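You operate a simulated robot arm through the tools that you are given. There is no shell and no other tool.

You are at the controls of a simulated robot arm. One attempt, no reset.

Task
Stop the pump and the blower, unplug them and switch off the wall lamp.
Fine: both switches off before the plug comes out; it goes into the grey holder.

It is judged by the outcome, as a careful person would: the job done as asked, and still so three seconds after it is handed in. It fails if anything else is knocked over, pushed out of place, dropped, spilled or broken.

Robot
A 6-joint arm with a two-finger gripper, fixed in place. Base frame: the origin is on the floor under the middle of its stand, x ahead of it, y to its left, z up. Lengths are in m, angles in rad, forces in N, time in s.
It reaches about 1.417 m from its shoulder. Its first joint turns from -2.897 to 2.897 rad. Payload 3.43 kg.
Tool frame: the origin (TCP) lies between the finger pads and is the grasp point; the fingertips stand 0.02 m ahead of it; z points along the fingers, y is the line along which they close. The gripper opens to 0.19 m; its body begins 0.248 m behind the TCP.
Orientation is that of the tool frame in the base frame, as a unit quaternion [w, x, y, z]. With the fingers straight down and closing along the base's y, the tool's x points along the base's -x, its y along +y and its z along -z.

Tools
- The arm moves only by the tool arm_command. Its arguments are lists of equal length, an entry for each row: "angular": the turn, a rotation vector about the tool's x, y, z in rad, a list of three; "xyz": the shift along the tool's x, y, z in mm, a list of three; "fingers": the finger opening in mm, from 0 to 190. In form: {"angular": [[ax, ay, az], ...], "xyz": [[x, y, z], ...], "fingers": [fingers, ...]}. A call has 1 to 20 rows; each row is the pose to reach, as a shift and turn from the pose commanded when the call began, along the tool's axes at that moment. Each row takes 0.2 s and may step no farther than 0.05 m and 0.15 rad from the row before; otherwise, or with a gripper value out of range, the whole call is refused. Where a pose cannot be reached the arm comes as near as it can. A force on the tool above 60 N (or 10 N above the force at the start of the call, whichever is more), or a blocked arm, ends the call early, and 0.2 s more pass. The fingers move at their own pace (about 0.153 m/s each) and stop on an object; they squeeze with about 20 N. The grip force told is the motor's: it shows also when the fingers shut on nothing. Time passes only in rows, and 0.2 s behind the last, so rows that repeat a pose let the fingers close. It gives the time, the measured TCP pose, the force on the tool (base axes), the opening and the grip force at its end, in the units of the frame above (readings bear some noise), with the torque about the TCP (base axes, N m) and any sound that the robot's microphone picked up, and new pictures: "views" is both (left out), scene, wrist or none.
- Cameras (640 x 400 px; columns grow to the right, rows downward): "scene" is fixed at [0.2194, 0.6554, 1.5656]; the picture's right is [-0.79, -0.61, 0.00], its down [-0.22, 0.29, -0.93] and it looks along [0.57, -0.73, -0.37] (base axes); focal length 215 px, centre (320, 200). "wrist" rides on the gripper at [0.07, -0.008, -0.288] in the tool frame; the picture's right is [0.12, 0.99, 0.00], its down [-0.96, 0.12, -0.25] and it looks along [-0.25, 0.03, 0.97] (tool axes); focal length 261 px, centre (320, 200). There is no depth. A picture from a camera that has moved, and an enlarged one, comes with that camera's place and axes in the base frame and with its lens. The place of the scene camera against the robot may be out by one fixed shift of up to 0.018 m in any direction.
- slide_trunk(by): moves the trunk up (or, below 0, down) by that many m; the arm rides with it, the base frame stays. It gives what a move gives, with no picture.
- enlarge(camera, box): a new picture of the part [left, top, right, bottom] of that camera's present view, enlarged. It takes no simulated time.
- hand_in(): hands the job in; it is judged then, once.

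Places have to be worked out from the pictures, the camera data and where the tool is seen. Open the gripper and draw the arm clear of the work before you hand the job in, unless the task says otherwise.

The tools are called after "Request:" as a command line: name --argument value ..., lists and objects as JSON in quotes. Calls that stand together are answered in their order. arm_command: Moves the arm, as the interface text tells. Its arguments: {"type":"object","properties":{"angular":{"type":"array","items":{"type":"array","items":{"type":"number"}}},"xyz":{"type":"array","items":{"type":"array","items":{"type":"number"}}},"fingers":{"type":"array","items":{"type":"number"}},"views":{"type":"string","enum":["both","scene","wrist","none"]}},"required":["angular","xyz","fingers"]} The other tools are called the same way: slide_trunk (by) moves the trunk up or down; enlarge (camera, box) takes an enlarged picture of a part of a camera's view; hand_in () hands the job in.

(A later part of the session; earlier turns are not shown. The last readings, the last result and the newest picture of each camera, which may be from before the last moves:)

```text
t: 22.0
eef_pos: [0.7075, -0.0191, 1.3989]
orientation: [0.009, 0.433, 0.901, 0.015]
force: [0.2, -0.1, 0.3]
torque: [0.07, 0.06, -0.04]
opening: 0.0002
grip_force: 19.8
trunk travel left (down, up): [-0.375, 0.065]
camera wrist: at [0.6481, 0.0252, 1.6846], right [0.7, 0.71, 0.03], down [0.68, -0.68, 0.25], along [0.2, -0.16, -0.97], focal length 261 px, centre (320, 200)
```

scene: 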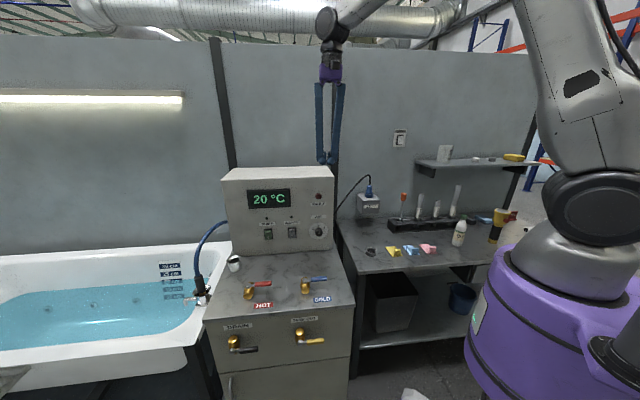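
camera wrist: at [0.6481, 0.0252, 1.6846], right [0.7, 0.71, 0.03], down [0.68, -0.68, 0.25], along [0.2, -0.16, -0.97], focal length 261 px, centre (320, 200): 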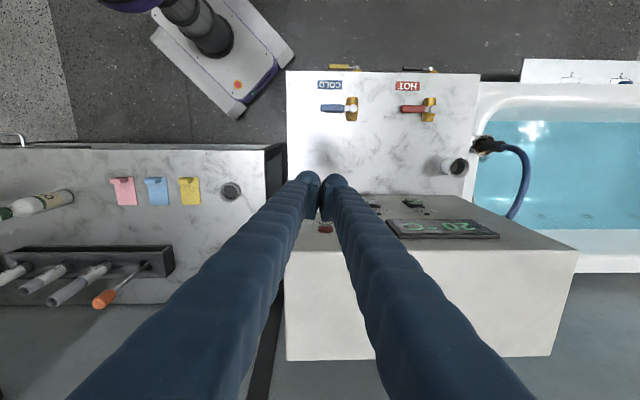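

The tool is vertical with the wrist untwisted. I'll approach the light with a steeper 60°-down tilt, which suits the arm there; first I move over to about (0.52, -0.55, 1.42) with the tool vertical, correcting yaw to -45°.

Request:
arm_command --angular '[[0.003, 0, -0.009], [0.006, 0, -0.018], [0.009, 0, -0.0275], [0.012, 0, -0.0367], [0.015, 0, -0.0458], [0.0175, 0, -0.055], [0.02, 0, -0.064], [0.023, 0, -0.073], [0.026, 0, -0.0825], [0.029, 0, -0.0917], [0.032, 0, -0.1], [0.035, 0, -0.11]]' --xyz '[[-24.8, -39.8, -3.1], [-49.6, -79.5, -6.1], [-74.4, -119.3, -9.2], [-99.1, -159.1, -12.2], [-123.9, -198.8, -15.3], [-148.7, -238.6, -18.4], [-173.5, -278.4, -21.4], [-198.3, -318.1, -24.5], [-223.1, -357.9, -27.5], [-247.8, -397.7, -30.6], [-272.6, -437.4, -33.6], [-297.4, -477.2, -36.7]]' --fingers '[0, 0, 0, 0, 0, 0, 0, 0, 0, 0, 0, 0]'

```text
t: 24.6
eef_pos: [0.5167, -0.5544, 1.422]
orientation: [0.003, 0.383, 0.924, -0.002]
force: [0.3, 0.0, -0.5]
torque: [0.1, -0.04, 0.0]
opening: 0.0
grip_force: 20.2
trunk travel left (down, up): [-0.375, 0.065]
camera wrist: at [0.4602, -0.5068, 1.7083], right [0.62, 0.79, 0.0], down [0.76, -0.6, 0.25], along [0.2, -0.16, -0.97], focal length 261 px, centre (320, 200)
```

scene: 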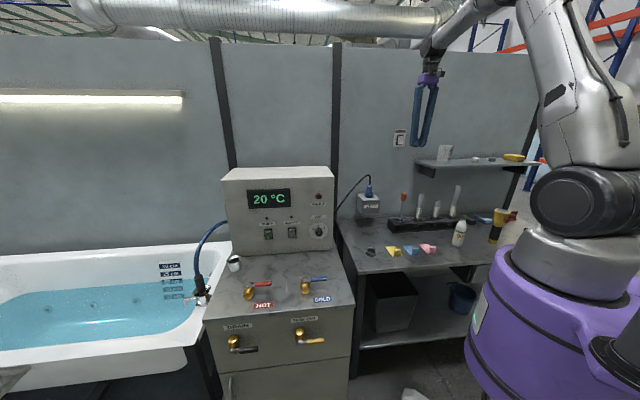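
wrist: 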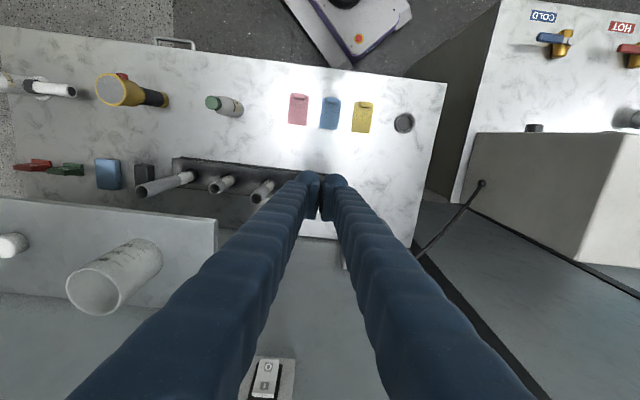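

Now at the right place with the light switch ahead. I pitch 30° forward and move to a standoff of roughly 0.1 m in front of it.

Request:
arm_command --angular '[[0, -0.1047, 0], [0, -0.2094, 0], [0, -0.3142, 0], [0, -0.4189, 0], [0, -0.5236, 0]]' --xyz '[[-32.5, -7.1, 5], [-65, -14.1, 10], [-97.6, -21.2, 15], [-130.1, -28.2, 20], [-162.6, -35.3, 25]]' --fingers '[0, 0, 0, 0, 0]'

Request:
enlarge --camera "wrist" --box '[240, 180, 400, 340]'

Request:
enlarge --camera "scene" --box '[360, 80, 480, 180]'

```text
t: 25.8
eef_pos: [0.6086, -0.69, 1.3992]
orientation: [0.242, 0.369, 0.891, -0.102]
force: [-0.4, -0.6, 0.2]
torque: [0.01, -0.01, 0.0]
opening: 0.0002
grip_force: 20.0
trunk travel left (down, up): [-0.375, 0.065]
camera wrist: at [0.4573, -0.5492, 1.6097], right [0.63, 0.77, -0.06], down [0.58, -0.41, 0.7], along [0.52, -0.48, -0.71], focal length 261 px, centre (320, 200)
```

scene: 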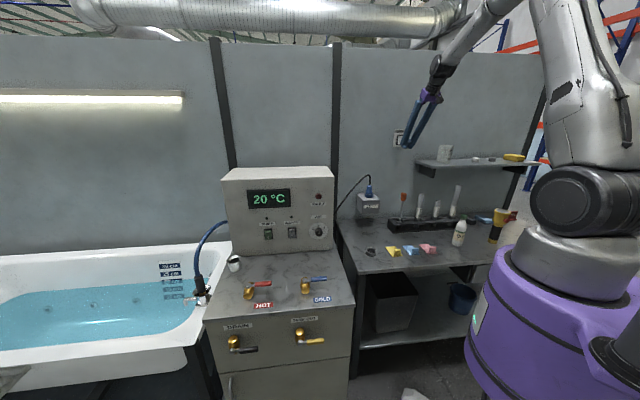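
wrist: 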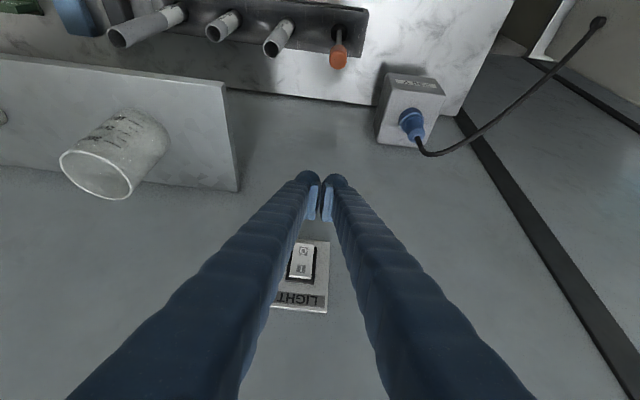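

```text
2.50 times, centred on (320, 260) of wrist
camera zoom: at [0.4573, -0.5492, 1.6097], right [0.63, 0.77, -0.06], down [0.58, -0.41, 0.7], along [0.52, -0.48, -0.71], focal length 652 px, centre (320, 50)
```

zoom: 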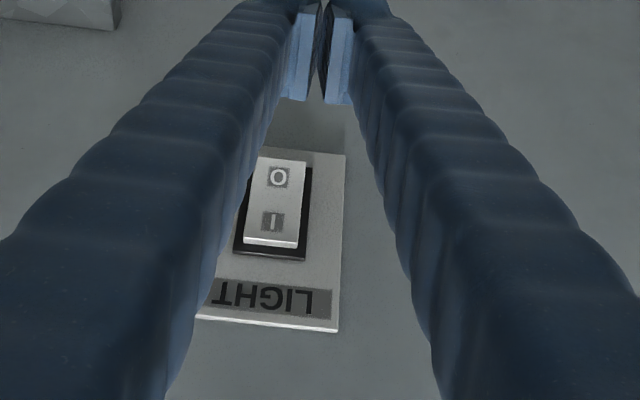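

```text
4.00 times, centred on (420, 130) of scene
camera zoom: at [0.2194, 0.6554, 1.5656], right [-0.79, -0.61, 0.0], down [-0.22, 0.29, -0.93], along [0.57, -0.73, -0.37], focal length 858 px, centre (-80, 480)
```

zoom: 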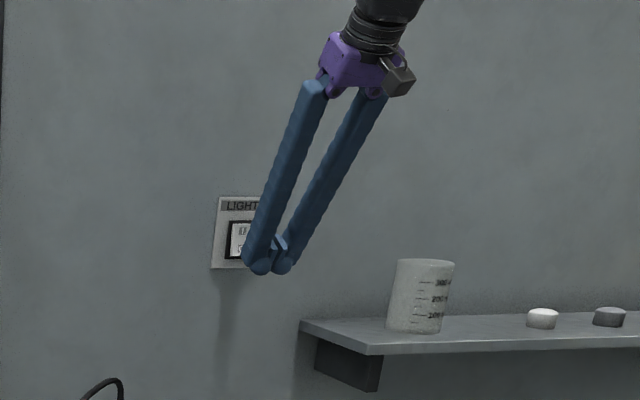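

From three views the light's O sits at about z 1.397, e≈-0.070, n≈-1.03. I advance 60 mm while lowering 14 mm and shifting 5 mm, so the left fingertip lines up with the O.

Request:
arm_command --angular '[[0, 0, 0], [0, 0, 0], [0, 0, 0]]' --xyz '[[-14.8, 2, 14.1], [-29.7, 3.5, 28.3], [-44.5, 5, 42.4]]' --fingers '[0, 0, 0]'

Request:
enlarge --camera "wrist" --box '[240, 150, 400, 310]'

Request:
enlarge --camera "scene" --box '[370, 100, 430, 160]'

```text
t: 26.6
eef_pos: [0.6556, -0.7294, 1.3842]
orientation: [0.241, 0.369, 0.892, -0.101]
force: [1.0, 0.1, 0.8]
torque: [-0.01, 0.05, -0.05]
opening: 0.0001
grip_force: 19.9
trunk travel left (down, up): [-0.375, 0.065]
camera wrist: at [0.504, -0.589, 1.5956], right [0.63, 0.77, -0.06], down [0.58, -0.41, 0.7], along [0.52, -0.48, -0.71], focal length 261 px, centre (320, 200)
```

scene: 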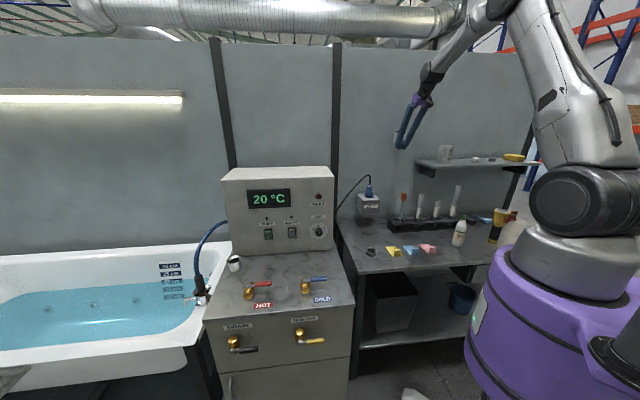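
wrist: 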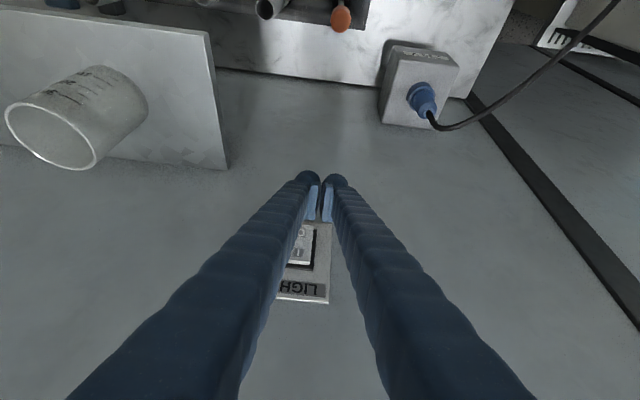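

```text
2.50 times, centred on (320, 230) of wrist
camera zoom: at [0.504, -0.589, 1.5956], right [0.63, 0.77, -0.06], down [0.58, -0.41, 0.7], along [0.52, -0.48, -0.71], focal length 652 px, centre (320, 125)
```

zoom: 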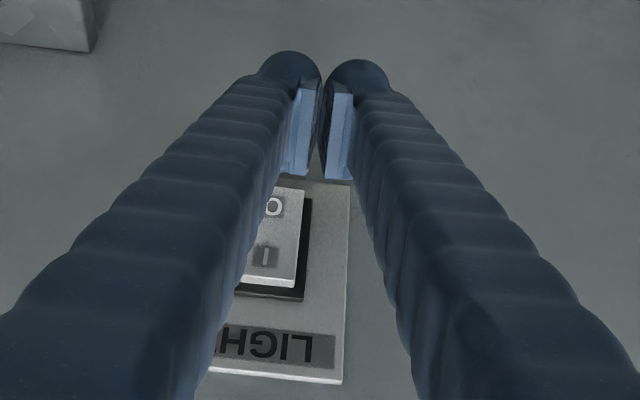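

```text
6.67 times, centred on (400, 130) of scene
camera zoom: at [0.2194, 0.6554, 1.5656], right [-0.79, -0.61, 0.0], down [-0.22, 0.29, -0.93], along [0.57, -0.73, -0.37], focal length 1431 px, centre (-213, 667)
```

zoom: 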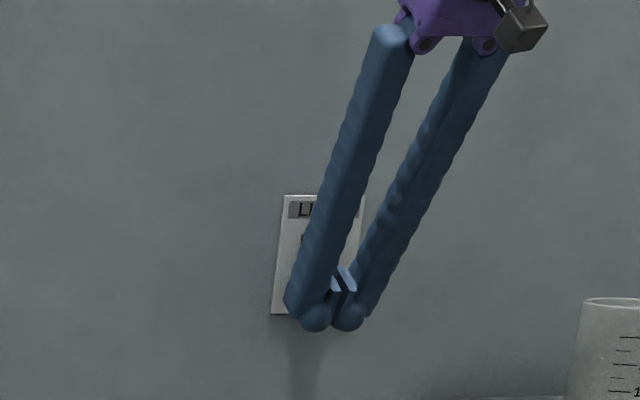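

The left tip is aligned with the O (e≈-0.070) and about 24 mm short of contact. I advance to about 30 mm in fine steps and watch the lamp in the scene view.

Request:
arm_command --angular '[[0, 0, 0], [0, 0, 0], [0, 0, 0], [0, 0, 0], [0, 0, 0], [0, 0, 0]]' --xyz '[[-10.3, 0, 6.1], [-15.5, 0, 9.1], [-18.1, 0, 10.6], [-20.6, 0, 12.2], [-23.2, 0, 13.7], [-25.8, 0, 15.2]]' --fingers '[0, 0, 0, 0, 0, 0]'

```text
t: 28.0
eef_pos: [0.676, -0.7504, 1.3846]
orientation: [0.242, 0.369, 0.892, -0.101]
force: [-1.7, 2.6, -0.9]
torque: [0.04, 0.0, -0.01]
opening: 0.0
grip_force: 19.9
trunk travel left (down, up): [-0.375, 0.065]
camera wrist: at [0.5237, -0.6093, 1.596], right [0.63, 0.77, -0.06], down [0.58, -0.41, 0.7], along [0.52, -0.48, -0.71], focal length 261 px, centre (320, 200)
```

scene: 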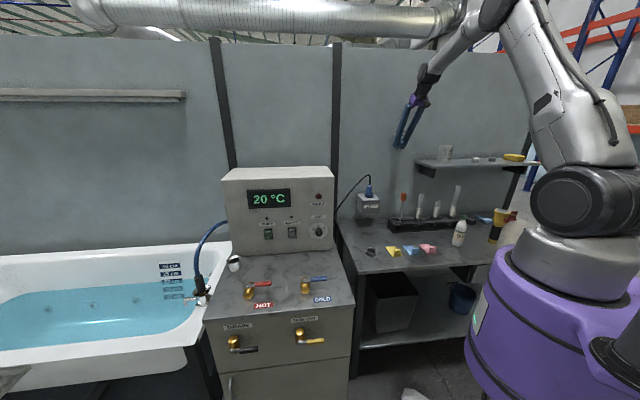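
wrist: 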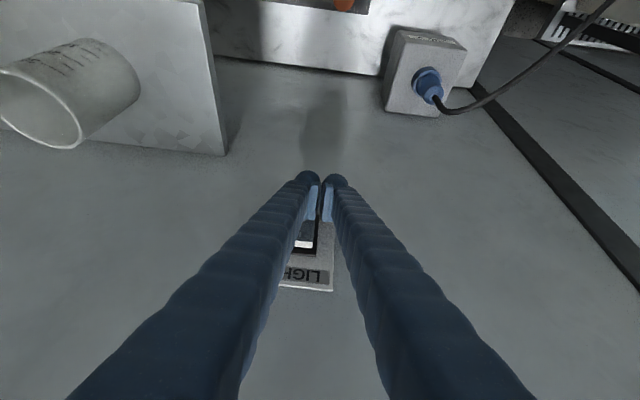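

The wall lamp is dark. I draw straight back 110 mm and check that the switch remains off.

Request:
arm_command --angular '[[0, 0, 0], [0, 0, 0], [0, 0, 0], [0, 0, 0]]' --xyz '[[12.9, 0, -7.6], [34.4, 0, -20.3], [64.5, 0, -38], [94.6, 0, -55.7]]' --fingers '[0, 0, 0, 0]'

Request:
enlarge --camera "wrist" --box '[240, 190, 400, 350]'

Request:
enlarge --camera "wrist" --box '[340, 40, 500, 180]'

```text
t: 29.0
eef_pos: [0.5981, -0.6722, 1.3849]
orientation: [0.243, 0.368, 0.891, -0.101]
force: [0.8, 0.4, -0.1]
torque: [-0.06, -0.03, -0.04]
opening: 0.0
grip_force: 20.0
trunk travel left (down, up): [-0.375, 0.065]
camera wrist: at [0.4452, -0.5311, 1.5967], right [0.63, 0.77, -0.06], down [0.58, -0.41, 0.7], along [0.52, -0.48, -0.71], focal length 261 px, centre (320, 200)
```

scene: 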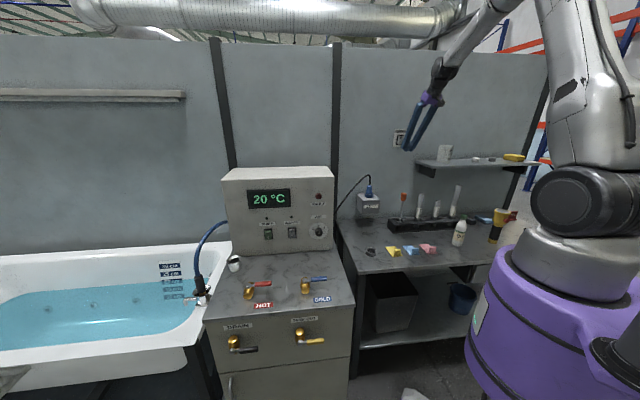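
wrist: 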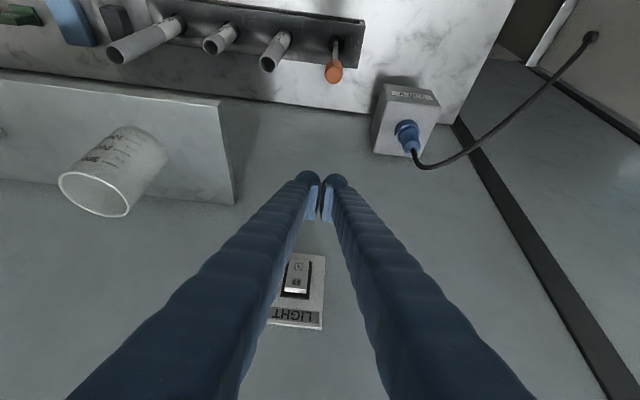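

```text
2.50 times, centred on (320, 270) of wrist
camera zoom: at [0.4452, -0.5311, 1.5967], right [0.63, 0.77, -0.06], down [0.58, -0.41, 0.7], along [0.52, -0.48, -0.71], focal length 652 px, centre (320, 25)
```

zoom: 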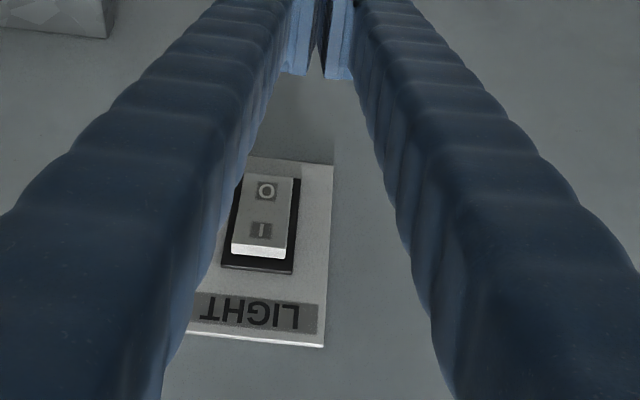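

```text
2.86 times, centred on (420, 110) of wrist
camera zoom: at [0.4452, -0.5311, 1.5967], right [0.63, 0.77, -0.06], down [0.58, -0.41, 0.7], along [0.52, -0.48, -0.71], focal length 745 px, centre (34, 457)
```

zoom: 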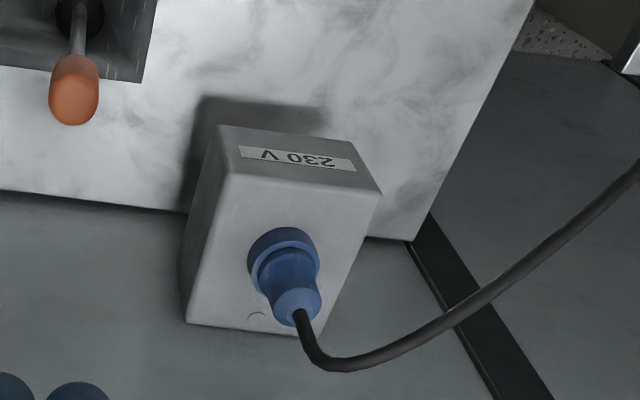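

Light is off and latched. The outlet box top lies at about z 1.06, with the plug axis near (0.784, -0.599) and only ~67 mm from the wall, so I'll grip it from the front along the wall direction with this same tilt. I first rise and move back toward the outlet side, to lower the trunk afterwards for a better wrist posture.

Request:
arm_command --angular '[[0, 0, 0], [0, 0, 0], [0, 0, 0], [0, 0, 0], [0, 0, 0], [0, 0, 0], [0, 0, 0]]' --xyz '[[2.6, 26, -37.1], [5.3, 52.1, -74.3], [7.9, 78.2, -111.4], [10.5, 104.2, -148.5], [13.1, 130.3, -185.6], [15.8, 156.3, -222.8], [18.4, 182.4, -259.9]]' --fingers '[0, 0, 0, 0, 0, 0, 0]'

```text
t: 30.6
eef_pos: [0.6224, -0.4389, 1.5988]
orientation: [0.243, 0.368, 0.892, -0.101]
force: [0.2, 0.1, 0.8]
torque: [-0.01, 0.01, 0.01]
opening: 0.0002
grip_force: 20.0
trunk travel left (down, up): [-0.375, 0.065]
camera wrist: at [0.4695, -0.297, 1.8096], right [0.63, 0.77, -0.06], down [0.58, -0.41, 0.7], along [0.52, -0.48, -0.71], focal length 261 px, centre (320, 200)
```

scene: 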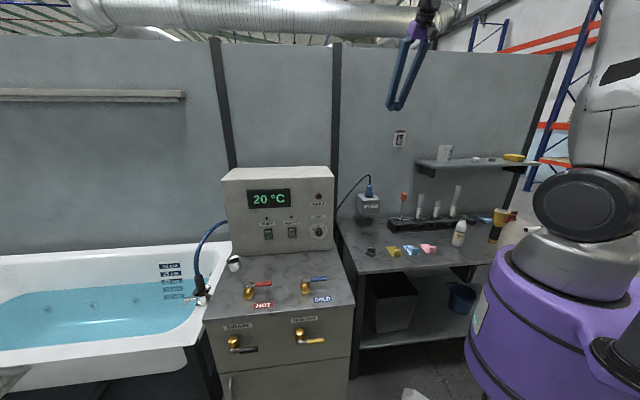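
wrist: 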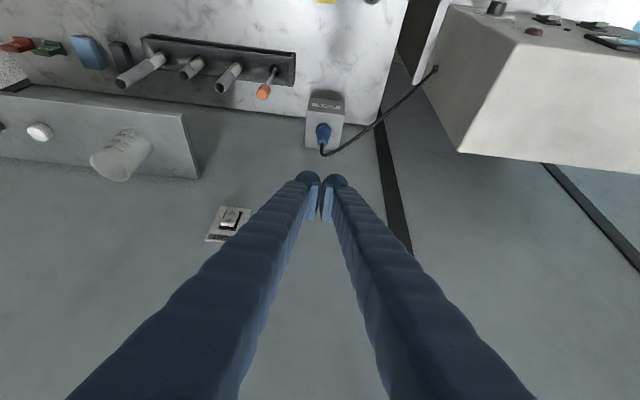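

The space below is free, so I lower the trunk by 0.30 m (tool goes to about z 1.30).

Request:
slide_trunk --by -0.3

Request:
enlarge --camera "scene" --box '[0, 0, 640, 400]'

Request:
enlarge --camera "wrist" --box '[0, 0, 640, 400]'

```text
t: 33.6
eef_pos: [0.6231, -0.4388, 1.2982]
orientation: [0.242, 0.369, 0.891, -0.102]
force: [-0.3, 0.1, -0.4]
torque: [-0.02, 0.01, 0.02]
opening: 0.0
grip_force: 19.9
trunk travel left (down, up): [-0.075, 0.365]
```

```text
1.00 times, centred on (320, 200) of scene (not enlarged: the box is as wide or as high as the picture)
camera zoom: at [0.2194, 0.6554, 1.5656], right [-0.79, -0.61, 0.0], down [-0.22, 0.29, -0.93], along [0.57, -0.73, -0.37], focal length 215 px, centre (320, 200)
```

zoom: 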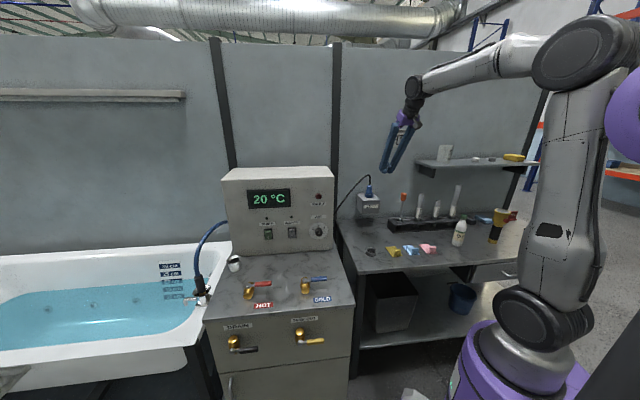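

```text
1.00 times, centred on (320, 200) of wrist (not enlarged: the box is as wide or as high as the picture)
camera zoom: at [0.4704, -0.2979, 1.5092], right [0.63, 0.77, -0.06], down [0.58, -0.41, 0.7], along [0.52, -0.48, -0.71], focal length 261 px, centre (320, 200)
```

zoom: 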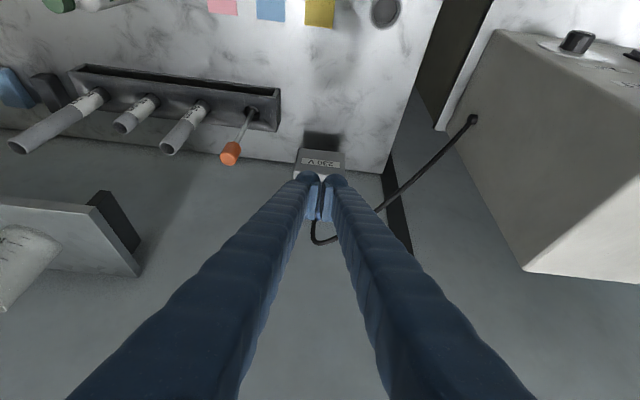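

The arm now has a comfortable posture. I open the fingers to 100 mm to see the plug between them.

Request:
arm_command --angular '[[0, 0, 0], [0, 0, 0], [0, 0, 0]]' --xyz '[[0, 0, 0], [0, 0, 0], [0, 0, 0]]' --fingers '[50, 100, 100]' --views "wrist"

Request:
enlarge --camera "wrist" --box '[260, 130, 400, 260]'

Request:
enlarge --camera "scene" --box '[330, 120, 450, 240]'

```text
t: 34.4
eef_pos: [0.6228, -0.4394, 1.2979]
orientation: [0.243, 0.369, 0.891, -0.102]
force: [-0.2, 0.0, -0.3]
torque: [-0.01, 0.02, 0.02]
opening: 0.0998
grip_force: 0.1
trunk travel left (down, up): [-0.075, 0.365]
camera wrist: at [0.4705, -0.2979, 1.509], right [0.63, 0.77, -0.06], down [0.58, -0.41, 0.7], along [0.52, -0.48, -0.71], focal length 261 px, centre (320, 200)
```

wrist: 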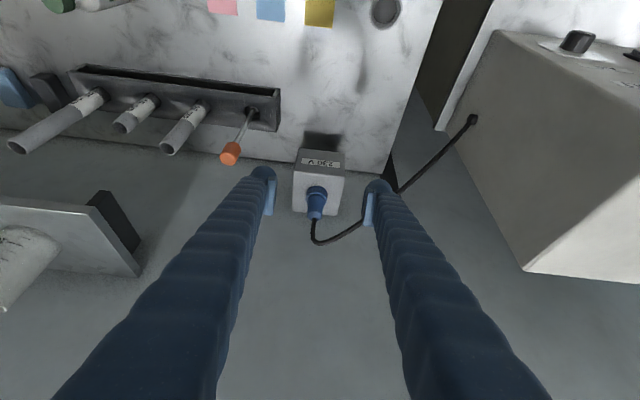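

```text
3.08 times, centred on (330, 195) of wrist
camera zoom: at [0.4705, -0.2979, 1.509], right [0.63, 0.77, -0.06], down [0.58, -0.41, 0.7], along [0.52, -0.48, -0.71], focal length 802 px, centre (289, 215)
```

zoom: 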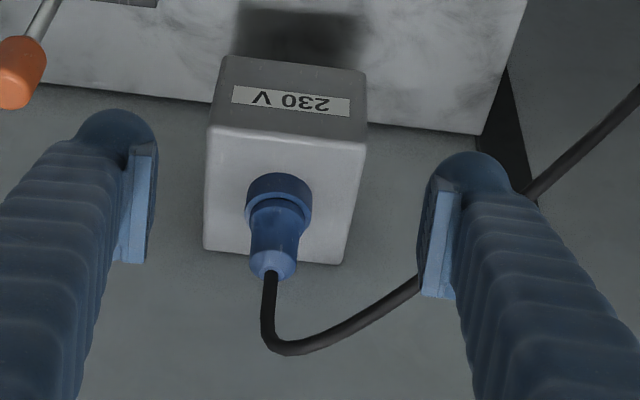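

```text
3.33 times, centred on (390, 180) of scene
camera zoom: at [0.2194, 0.6554, 1.5656], right [-0.79, -0.61, 0.0], down [-0.22, 0.29, -0.93], along [0.57, -0.73, -0.37], focal length 715 px, centre (87, 267)
```

zoom: 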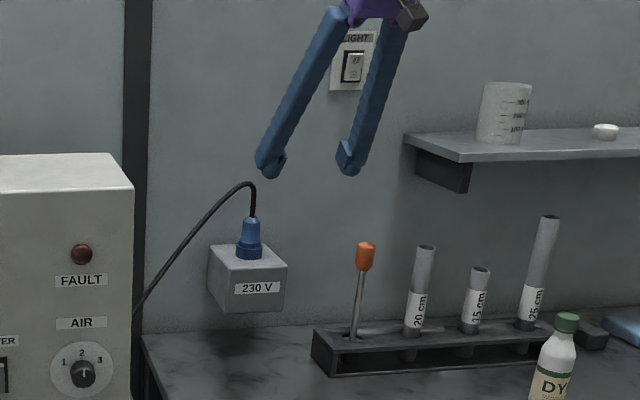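

The plug's axis is at about (0.782, -0.597) with its top at z≈1.133; the cable arches over toward the box with enough room above the finger. I move to a point 120 mm short of the grasp along the tool axis, opening set to 60 mm.

Request:
arm_command --angular '[[0, 0, 0], [0, 0, 0], [0, 0, 0], [0, 0, 0], [0, 0, 0]]' --xyz '[[-24.5, 0.4, 38.6], [-49, 0.8, 77.2], [-73.5, 1.2, 115.7], [-98, 1.6, 154.3], [-98, 1.6, 184.3]]' --fingers '[80, 60, 60, 60, 60]'

Request:
enlarge --camera "wrist" --box '[260, 140, 400, 270]'

Request:
enlarge --camera "scene" --box '[330, 140, 430, 240]'

```text
t: 35.6
eef_pos: [0.7507, -0.565, 1.1881]
orientation: [0.243, 0.369, 0.891, -0.103]
force: [-0.2, -0.2, -0.3]
torque: [0.04, -0.01, 0.0]
opening: 0.0601
grip_force: 0.2
trunk travel left (down, up): [-0.075, 0.365]
camera wrist: at [0.5986, -0.423, 1.3993], right [0.63, 0.77, -0.06], down [0.58, -0.41, 0.7], along [0.52, -0.48, -0.71], focal length 261 px, centre (320, 200)
```

scene: 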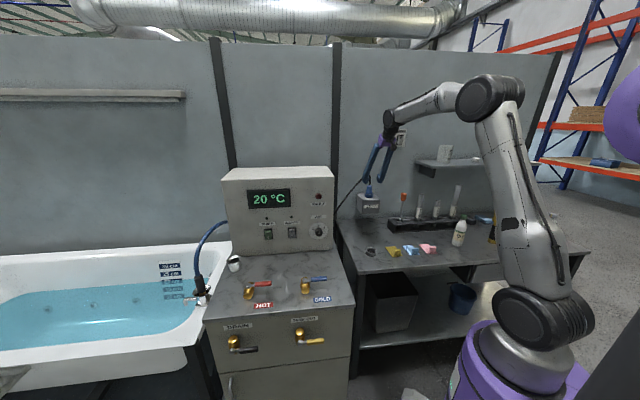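
wrist: 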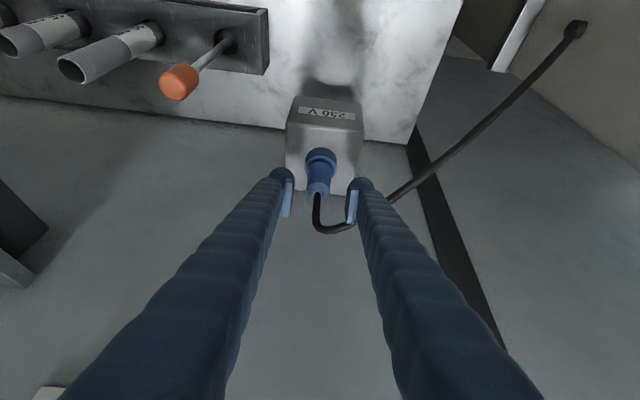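

```text
3.08 times, centred on (330, 205) of wrist
camera zoom: at [0.5986, -0.423, 1.3993], right [0.63, 0.77, -0.06], down [0.58, -0.41, 0.7], along [0.52, -0.48, -0.71], focal length 802 px, centre (289, 185)
```

zoom: 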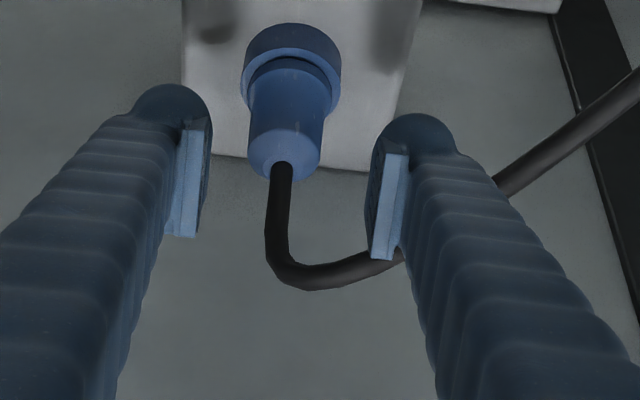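

```text
4.00 times, centred on (380, 190) of scene
camera zoom: at [0.2194, 0.6554, 1.5656], right [-0.79, -0.61, 0.0], down [-0.22, 0.29, -0.93], along [0.57, -0.73, -0.37], focal length 858 px, centre (80, 240)
```

zoom: 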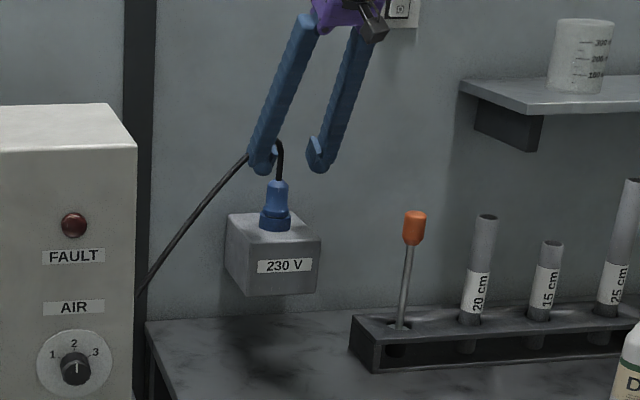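

Alignment is good: the plug sits midway between the pads and the cable passes behind the right finger. I continue 65 mm along the tool axis and check.

Request:
arm_command --angular '[[0, 0, 0], [0, 0, 0], [0, 0, 0]]' --xyz '[[0, 0, 25], [0, 0, 45], [0, 0, 65]]' --fingers '[60, 60, 60]'

Request:
enlarge --camera "wrist" --box '[260, 140, 400, 270]'

Request:
enlarge --camera "scene" --box '[340, 160, 400, 220]'

```text
t: 36.4
eef_pos: [0.7739, -0.5878, 1.131]
orientation: [0.242, 0.369, 0.892, -0.102]
force: [0.2, 0.1, -0.8]
torque: [-0.02, 0.0, 0.03]
opening: 0.0598
grip_force: 0.1
trunk travel left (down, up): [-0.075, 0.365]
camera wrist: at [0.6218, -0.4464, 1.3429], right [0.63, 0.77, -0.06], down [0.58, -0.41, 0.7], along [0.52, -0.48, -0.71], focal length 261 px, centre (320, 200)
```

scene: 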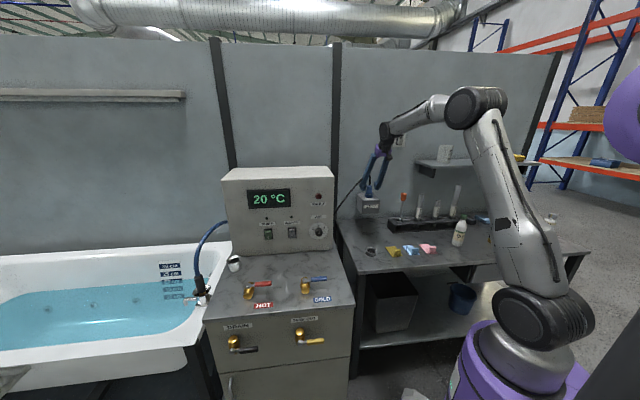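
wrist: 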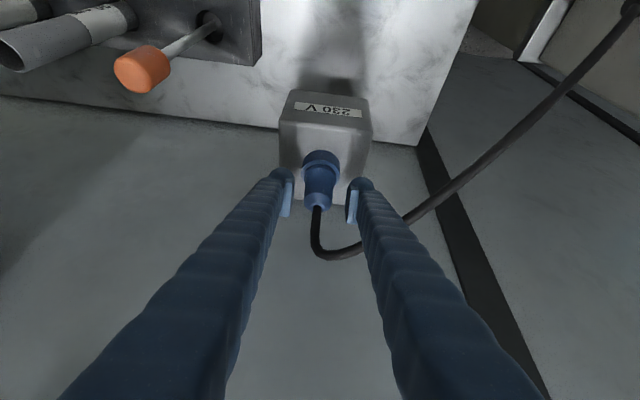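

```text
3.08 times, centred on (330, 205) of wrist
camera zoom: at [0.6218, -0.4464, 1.3429], right [0.63, 0.77, -0.06], down [0.58, -0.41, 0.7], along [0.52, -0.48, -0.71], focal length 802 px, centre (289, 185)
```

zoom: 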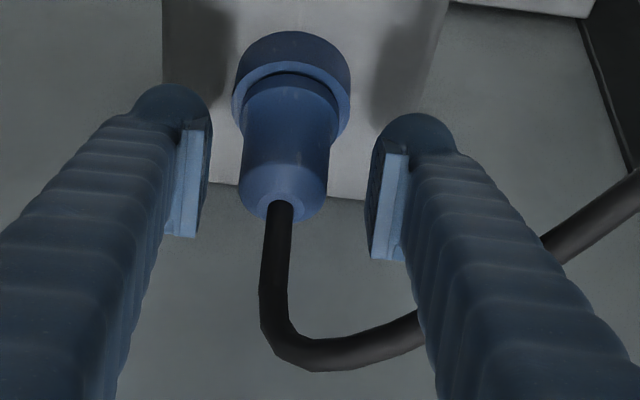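

```text
6.67 times, centred on (370, 190) of scene
camera zoom: at [0.2194, 0.6554, 1.5656], right [-0.79, -0.61, 0.0], down [-0.22, 0.29, -0.93], along [0.57, -0.73, -0.37], focal length 1431 px, centre (-13, 267)
```

zoom: 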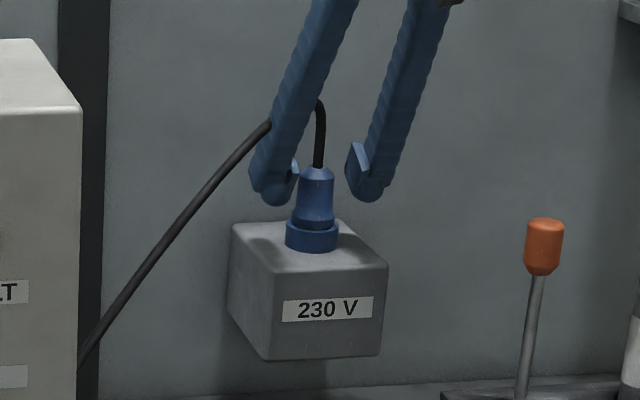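

Plug top confirmed at z≈1.133 and the collar top about 1.085; the pads lie mostly above the TCP. I go the last 22 mm to z≈1.112, just above the collar, and close on the plug body.

Request:
arm_command --angular '[[0, 0, 0], [0, 0, 0], [0, 0, 0], [0, 0, 0], [0, 0, 0]]' --xyz '[[0, 0, 12], [0, 0, 22], [0, 0, 22], [0, 0, 22], [0, 0, 22]]' --fingers '[60, 60, 30, 20, 20]'

Request:
enlarge --camera "wrist" --box '[260, 140, 400, 270]'

Request:
enlarge --camera "scene" --box '[340, 160, 400, 220]'

```text
t: 37.6
eef_pos: [0.7804, -0.595, 1.1126]
orientation: [0.242, 0.369, 0.892, -0.102]
force: [2.0, -2.9, -1.9]
torque: [-0.13, -0.02, -0.03]
opening: 0.0333
grip_force: 20.5
trunk travel left (down, up): [-0.075, 0.365]
camera wrist: at [0.6289, -0.4547, 1.3239], right [0.63, 0.77, -0.06], down [0.58, -0.41, 0.7], along [0.52, -0.48, -0.71], focal length 261 px, centre (320, 200)
```

scene: 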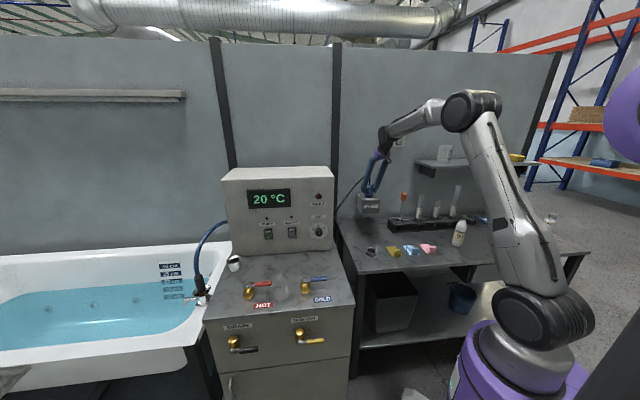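
wrist: 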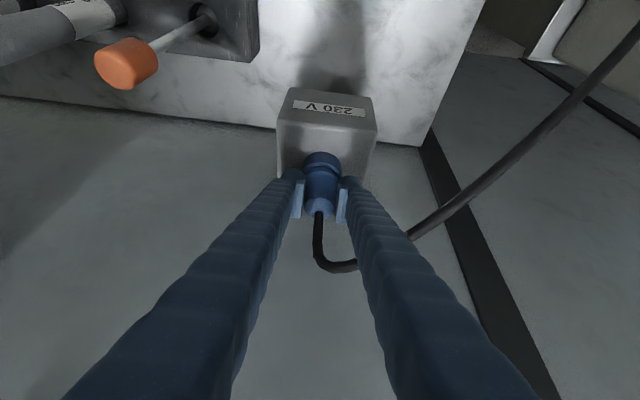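

```text
3.08 times, centred on (330, 205) of wrist
camera zoom: at [0.6289, -0.4547, 1.3239], right [0.63, 0.77, -0.06], down [0.58, -0.41, 0.7], along [0.52, -0.48, -0.71], focal length 802 px, centre (289, 185)
```

zoom: 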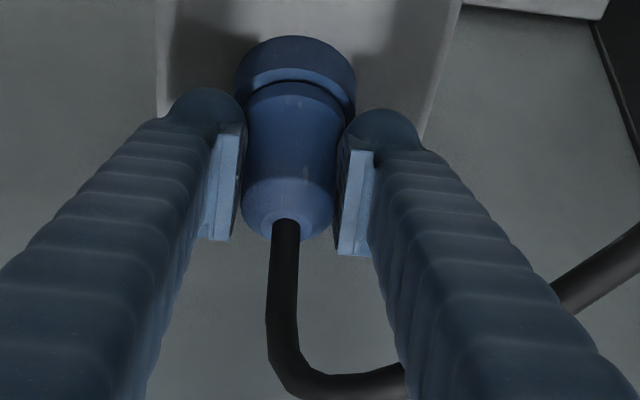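

```text
6.67 times, centred on (370, 190) of scene
camera zoom: at [0.2194, 0.6554, 1.5656], right [-0.79, -0.61, 0.0], down [-0.22, 0.29, -0.93], along [0.57, -0.73, -0.37], focal length 1431 px, centre (-13, 267)
```

zoom: 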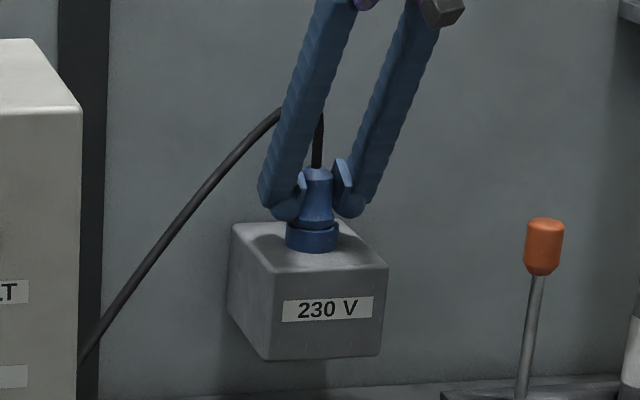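

Gripped on the body at 33 mm with 20 N. Both switches are off, so I pull the plug straight up in 6 mm steps.

Request:
arm_command --angular '[[0, 0, 0], [0, 0, 0], [0, 0, 0], [0, 0, 0], [0, 0, 0], [0, 0, 0], [0, 0, 0], [0, 0, 0], [0, 0, 0], [0, 0, 0]]' --xyz '[[-3.04, 0, -5.18], [-6.08, 0, -10.36], [-9.12, 0, -15.54], [-12.16, 0, -20.7], [-15.2, 0, -25.9], [-18.2, 0, -31.1], [-21.3, 0, -36.3], [-24.3, 0, -41.4], [-27.4, 0, -46.6], [-30.4, 0, -51.8]]' --fingers '[15, 15, 15, 15, 15, 15, 15, 15, 15, 15]'

Request:
enlarge --camera "scene" --box '[330, 140, 410, 220]'

Request:
enlarge --camera "wrist" --box '[260, 120, 400, 270]'

```text
t: 39.8
eef_pos: [0.7811, -0.5944, 1.1745]
orientation: [0.242, 0.37, 0.891, -0.102]
force: [-0.1, -0.1, -1.7]
torque: [-0.02, 0.02, 0.01]
opening: 0.0336
grip_force: 19.7
trunk travel left (down, up): [-0.075, 0.365]
camera wrist: at [0.6287, -0.4541, 1.385], right [0.63, 0.77, -0.06], down [0.58, -0.41, 0.7], along [0.52, -0.48, -0.71], focal length 261 px, centre (320, 200)
```

scene: 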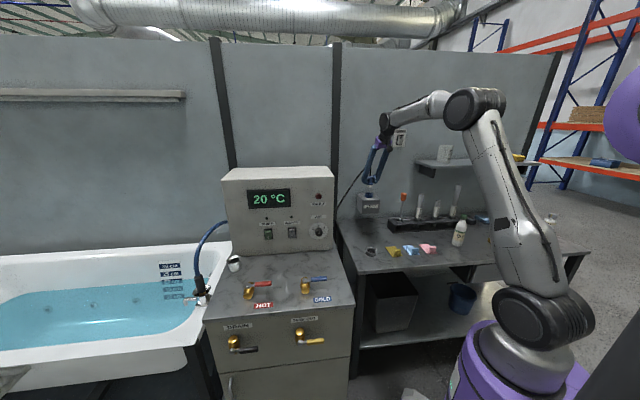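
wrist: 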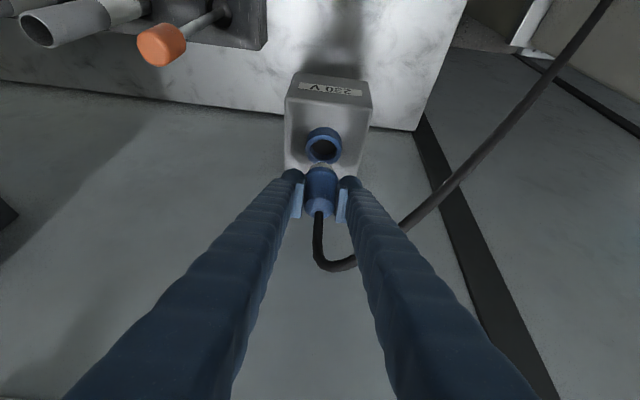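

```text
5.00 times, centred on (370, 180) of scene
camera zoom: at [0.2194, 0.6554, 1.5656], right [-0.79, -0.61, 0.0], down [-0.22, 0.29, -0.93], along [0.57, -0.73, -0.37], focal length 1073 px, centre (70, 300)
```

zoom: 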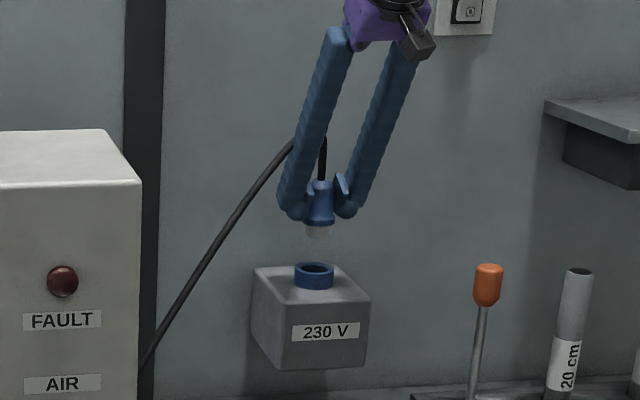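

```text
2.67 times, centred on (330, 195) of wrist
camera zoom: at [0.6287, -0.4541, 1.385], right [0.63, 0.77, -0.06], down [0.58, -0.41, 0.7], along [0.52, -0.48, -0.71], focal length 695 px, centre (293, 213)
```

zoom: 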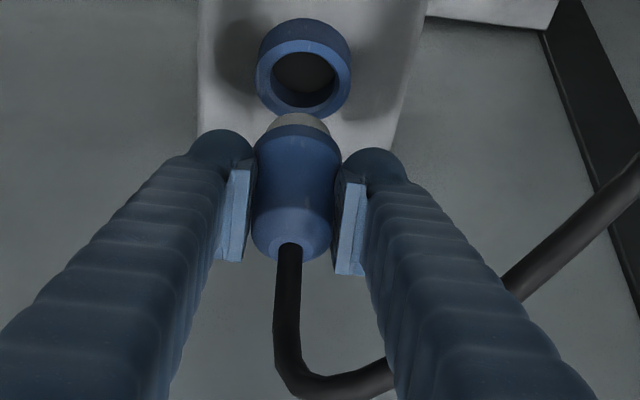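

The plug is out, held firmly; the blue collar belongs to the socket. I lift another 80 mm and carry it, upright, to a point about 0.2 m above the grey holder.

Request:
arm_command --angular '[[0, 0, 0], [0, 0, 0], [0, 0, 0], [0, 0, 0], [0, 0, 0], [0, 0, 0], [0, 0, 0], [0, 0, 0], [0, 0, 0], [0, 0, 0], [0, 0, 0], [0, 0, 0], [0, 0, 0], [0, 0, 0], [0, 0, 0]]' --xyz '[[-13.5, 0, -23], [-27, 0, -46], [-40.6, 0, -69.1], [-10.3, 7.3, -74], [19.9, 14.6, -78.8], [50.2, 21.8, -83.7], [80.5, 29.1, -88.6], [110.8, 36.4, -93.4], [141, 43.7, -98.3], [171.3, 51, -103.2], [201.6, 58.2, -108], [231.8, 65.5, -112.9], [262.1, 72.8, -117.8], [292.4, 80.1, -122.6], [322.6, 87.4, -127.5]]' --fingers '[15, 15, 15, 15, 15, 15, 15, 15, 15, 15, 15, 15, 15, 15, 15]'

Request:
enlarge --camera "wrist" --box '[240, 60, 400, 260]'

Request:
enlarge --camera "scene" --box '[330, 150, 450, 270]'

```text
t: 43.0
eef_pos: [0.5998, -0.2925, 1.1206]
orientation: [0.243, 0.369, 0.891, -0.102]
force: [-0.6, 0.2, -0.7]
torque: [0.05, -0.02, 0.04]
opening: 0.0333
grip_force: 19.7
trunk travel left (down, up): [-0.075, 0.365]
camera wrist: at [0.4474, -0.1496, 1.3318], right [0.63, 0.77, -0.06], down [0.58, -0.41, 0.7], along [0.52, -0.48, -0.71], focal length 261 px, centre (320, 200)
```

scene: 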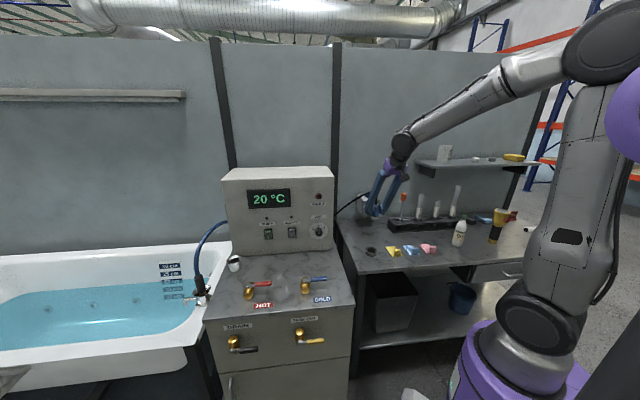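
wrist: 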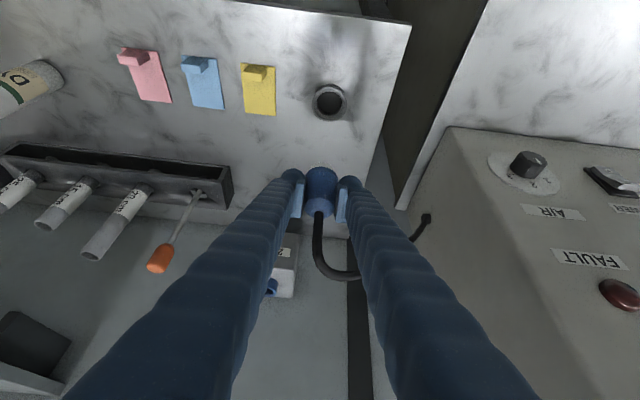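

```text
2.00 times, centred on (320, 160) of wrist
camera zoom: at [0.4474, -0.1496, 1.3318], right [0.63, 0.77, -0.06], down [0.58, -0.41, 0.7], along [0.52, -0.48, -0.71], focal length 521 px, centre (320, 280)
```

zoom: 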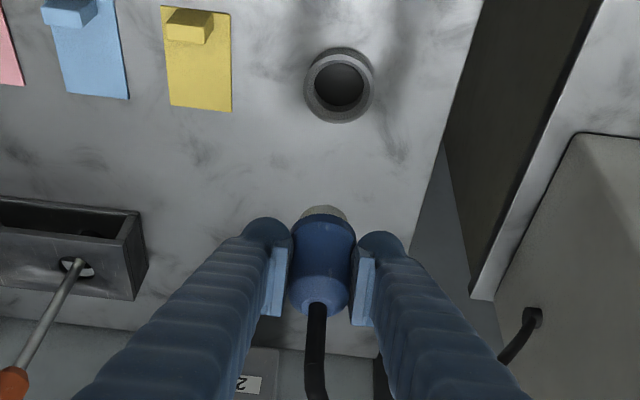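

```text
3.33 times, centred on (390, 210) of scene
camera zoom: at [0.2194, 0.6554, 1.5656], right [-0.79, -0.61, 0.0], down [-0.22, 0.29, -0.93], along [0.57, -0.73, -0.37], focal length 715 px, centre (87, 167)
```

zoom: 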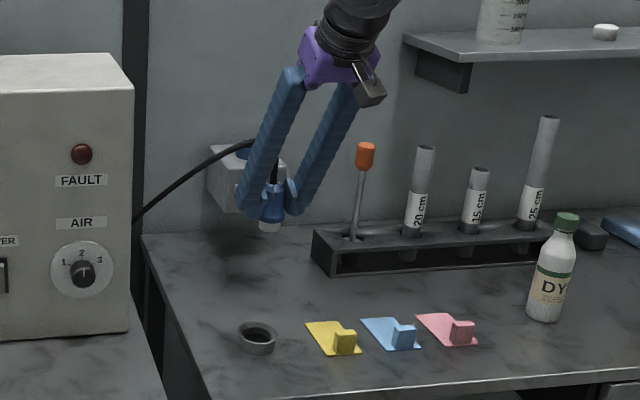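

The plug hangs upright in the grip and the holder (about 64 mm outside, 43 mm bore) is seen at about (0.600, -0.289), rim near z 0.88. I descend to bring the nose about 20 mm above the rim, correcting a few mm, and then look again.

Request:
arm_command --angular '[[0, 0, 0], [0, 0, 0], [0, 0, 0], [0, 0, 0], [0, 0, 0], [0, 0, 0]]' --xyz '[[14.5, 0.4, 23.4], [29, 0.8, 46.8], [43.5, 1.2, 70.2], [58, 1.7, 93.6], [72.6, 2.1, 117], [87.1, 2.5, 140.5]]' --fingers '[15, 15, 15, 15, 15, 15]'

Request:
enlarge --camera "wrist" --box '[260, 120, 400, 260]'

Request:
enlarge --camera "scene" --box '[340, 210, 420, 270]'

```text
t: 44.4
eef_pos: [0.5982, -0.2857, 0.9535]
orientation: [0.242, 0.369, 0.891, -0.103]
force: [-1.4, 0.5, -0.8]
torque: [-0.04, -0.01, -0.01]
opening: 0.0332
grip_force: 20.0
trunk travel left (down, up): [-0.075, 0.365]
camera wrist: at [0.4467, -0.1455, 1.1647], right [0.63, 0.77, -0.06], down [0.58, -0.41, 0.7], along [0.52, -0.48, -0.71], focal length 261 px, centre (320, 200)
```

scene: 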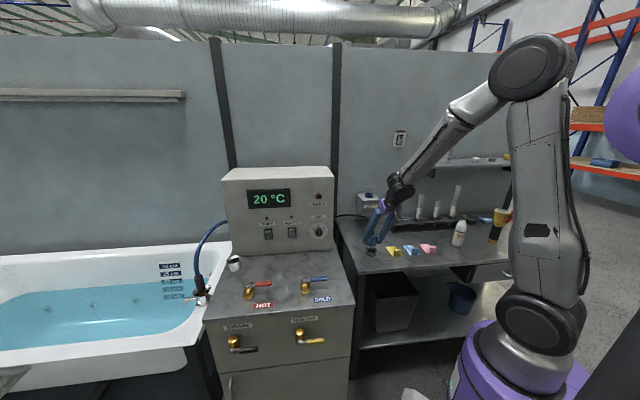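
wrist: 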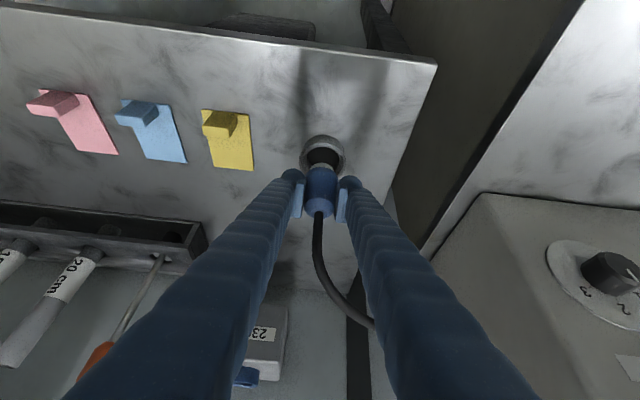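

```text
2.86 times, centred on (330, 190) of wrist
camera zoom: at [0.4467, -0.1455, 1.1647], right [0.63, 0.77, -0.06], down [0.58, -0.41, 0.7], along [0.52, -0.48, -0.71], focal length 745 px, centre (291, 229)
```

zoom: 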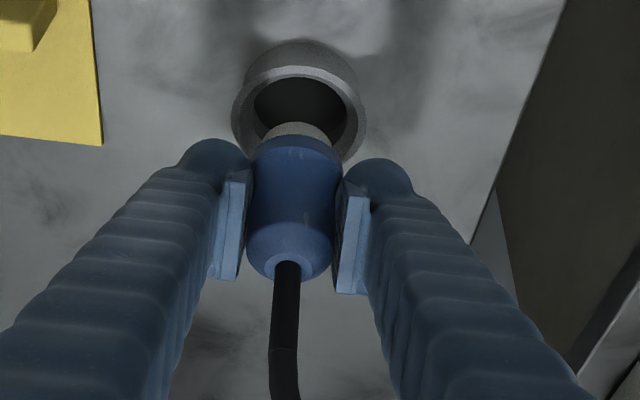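

```text
6.67 times, centred on (380, 240) of scene
camera zoom: at [0.2194, 0.6554, 1.5656], right [-0.79, -0.61, 0.0], down [-0.22, 0.29, -0.93], along [0.57, -0.73, -0.37], focal length 1431 px, centre (-80, -67)
```

zoom: 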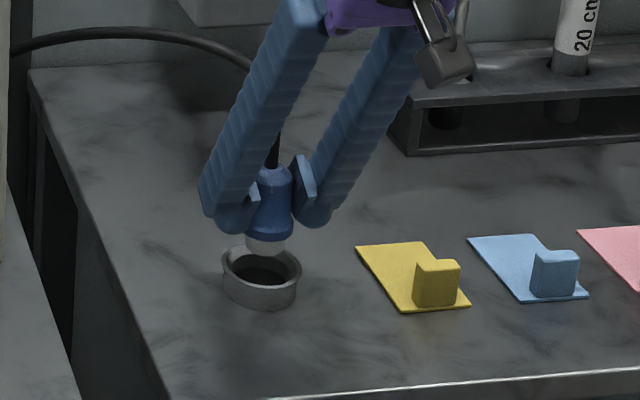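

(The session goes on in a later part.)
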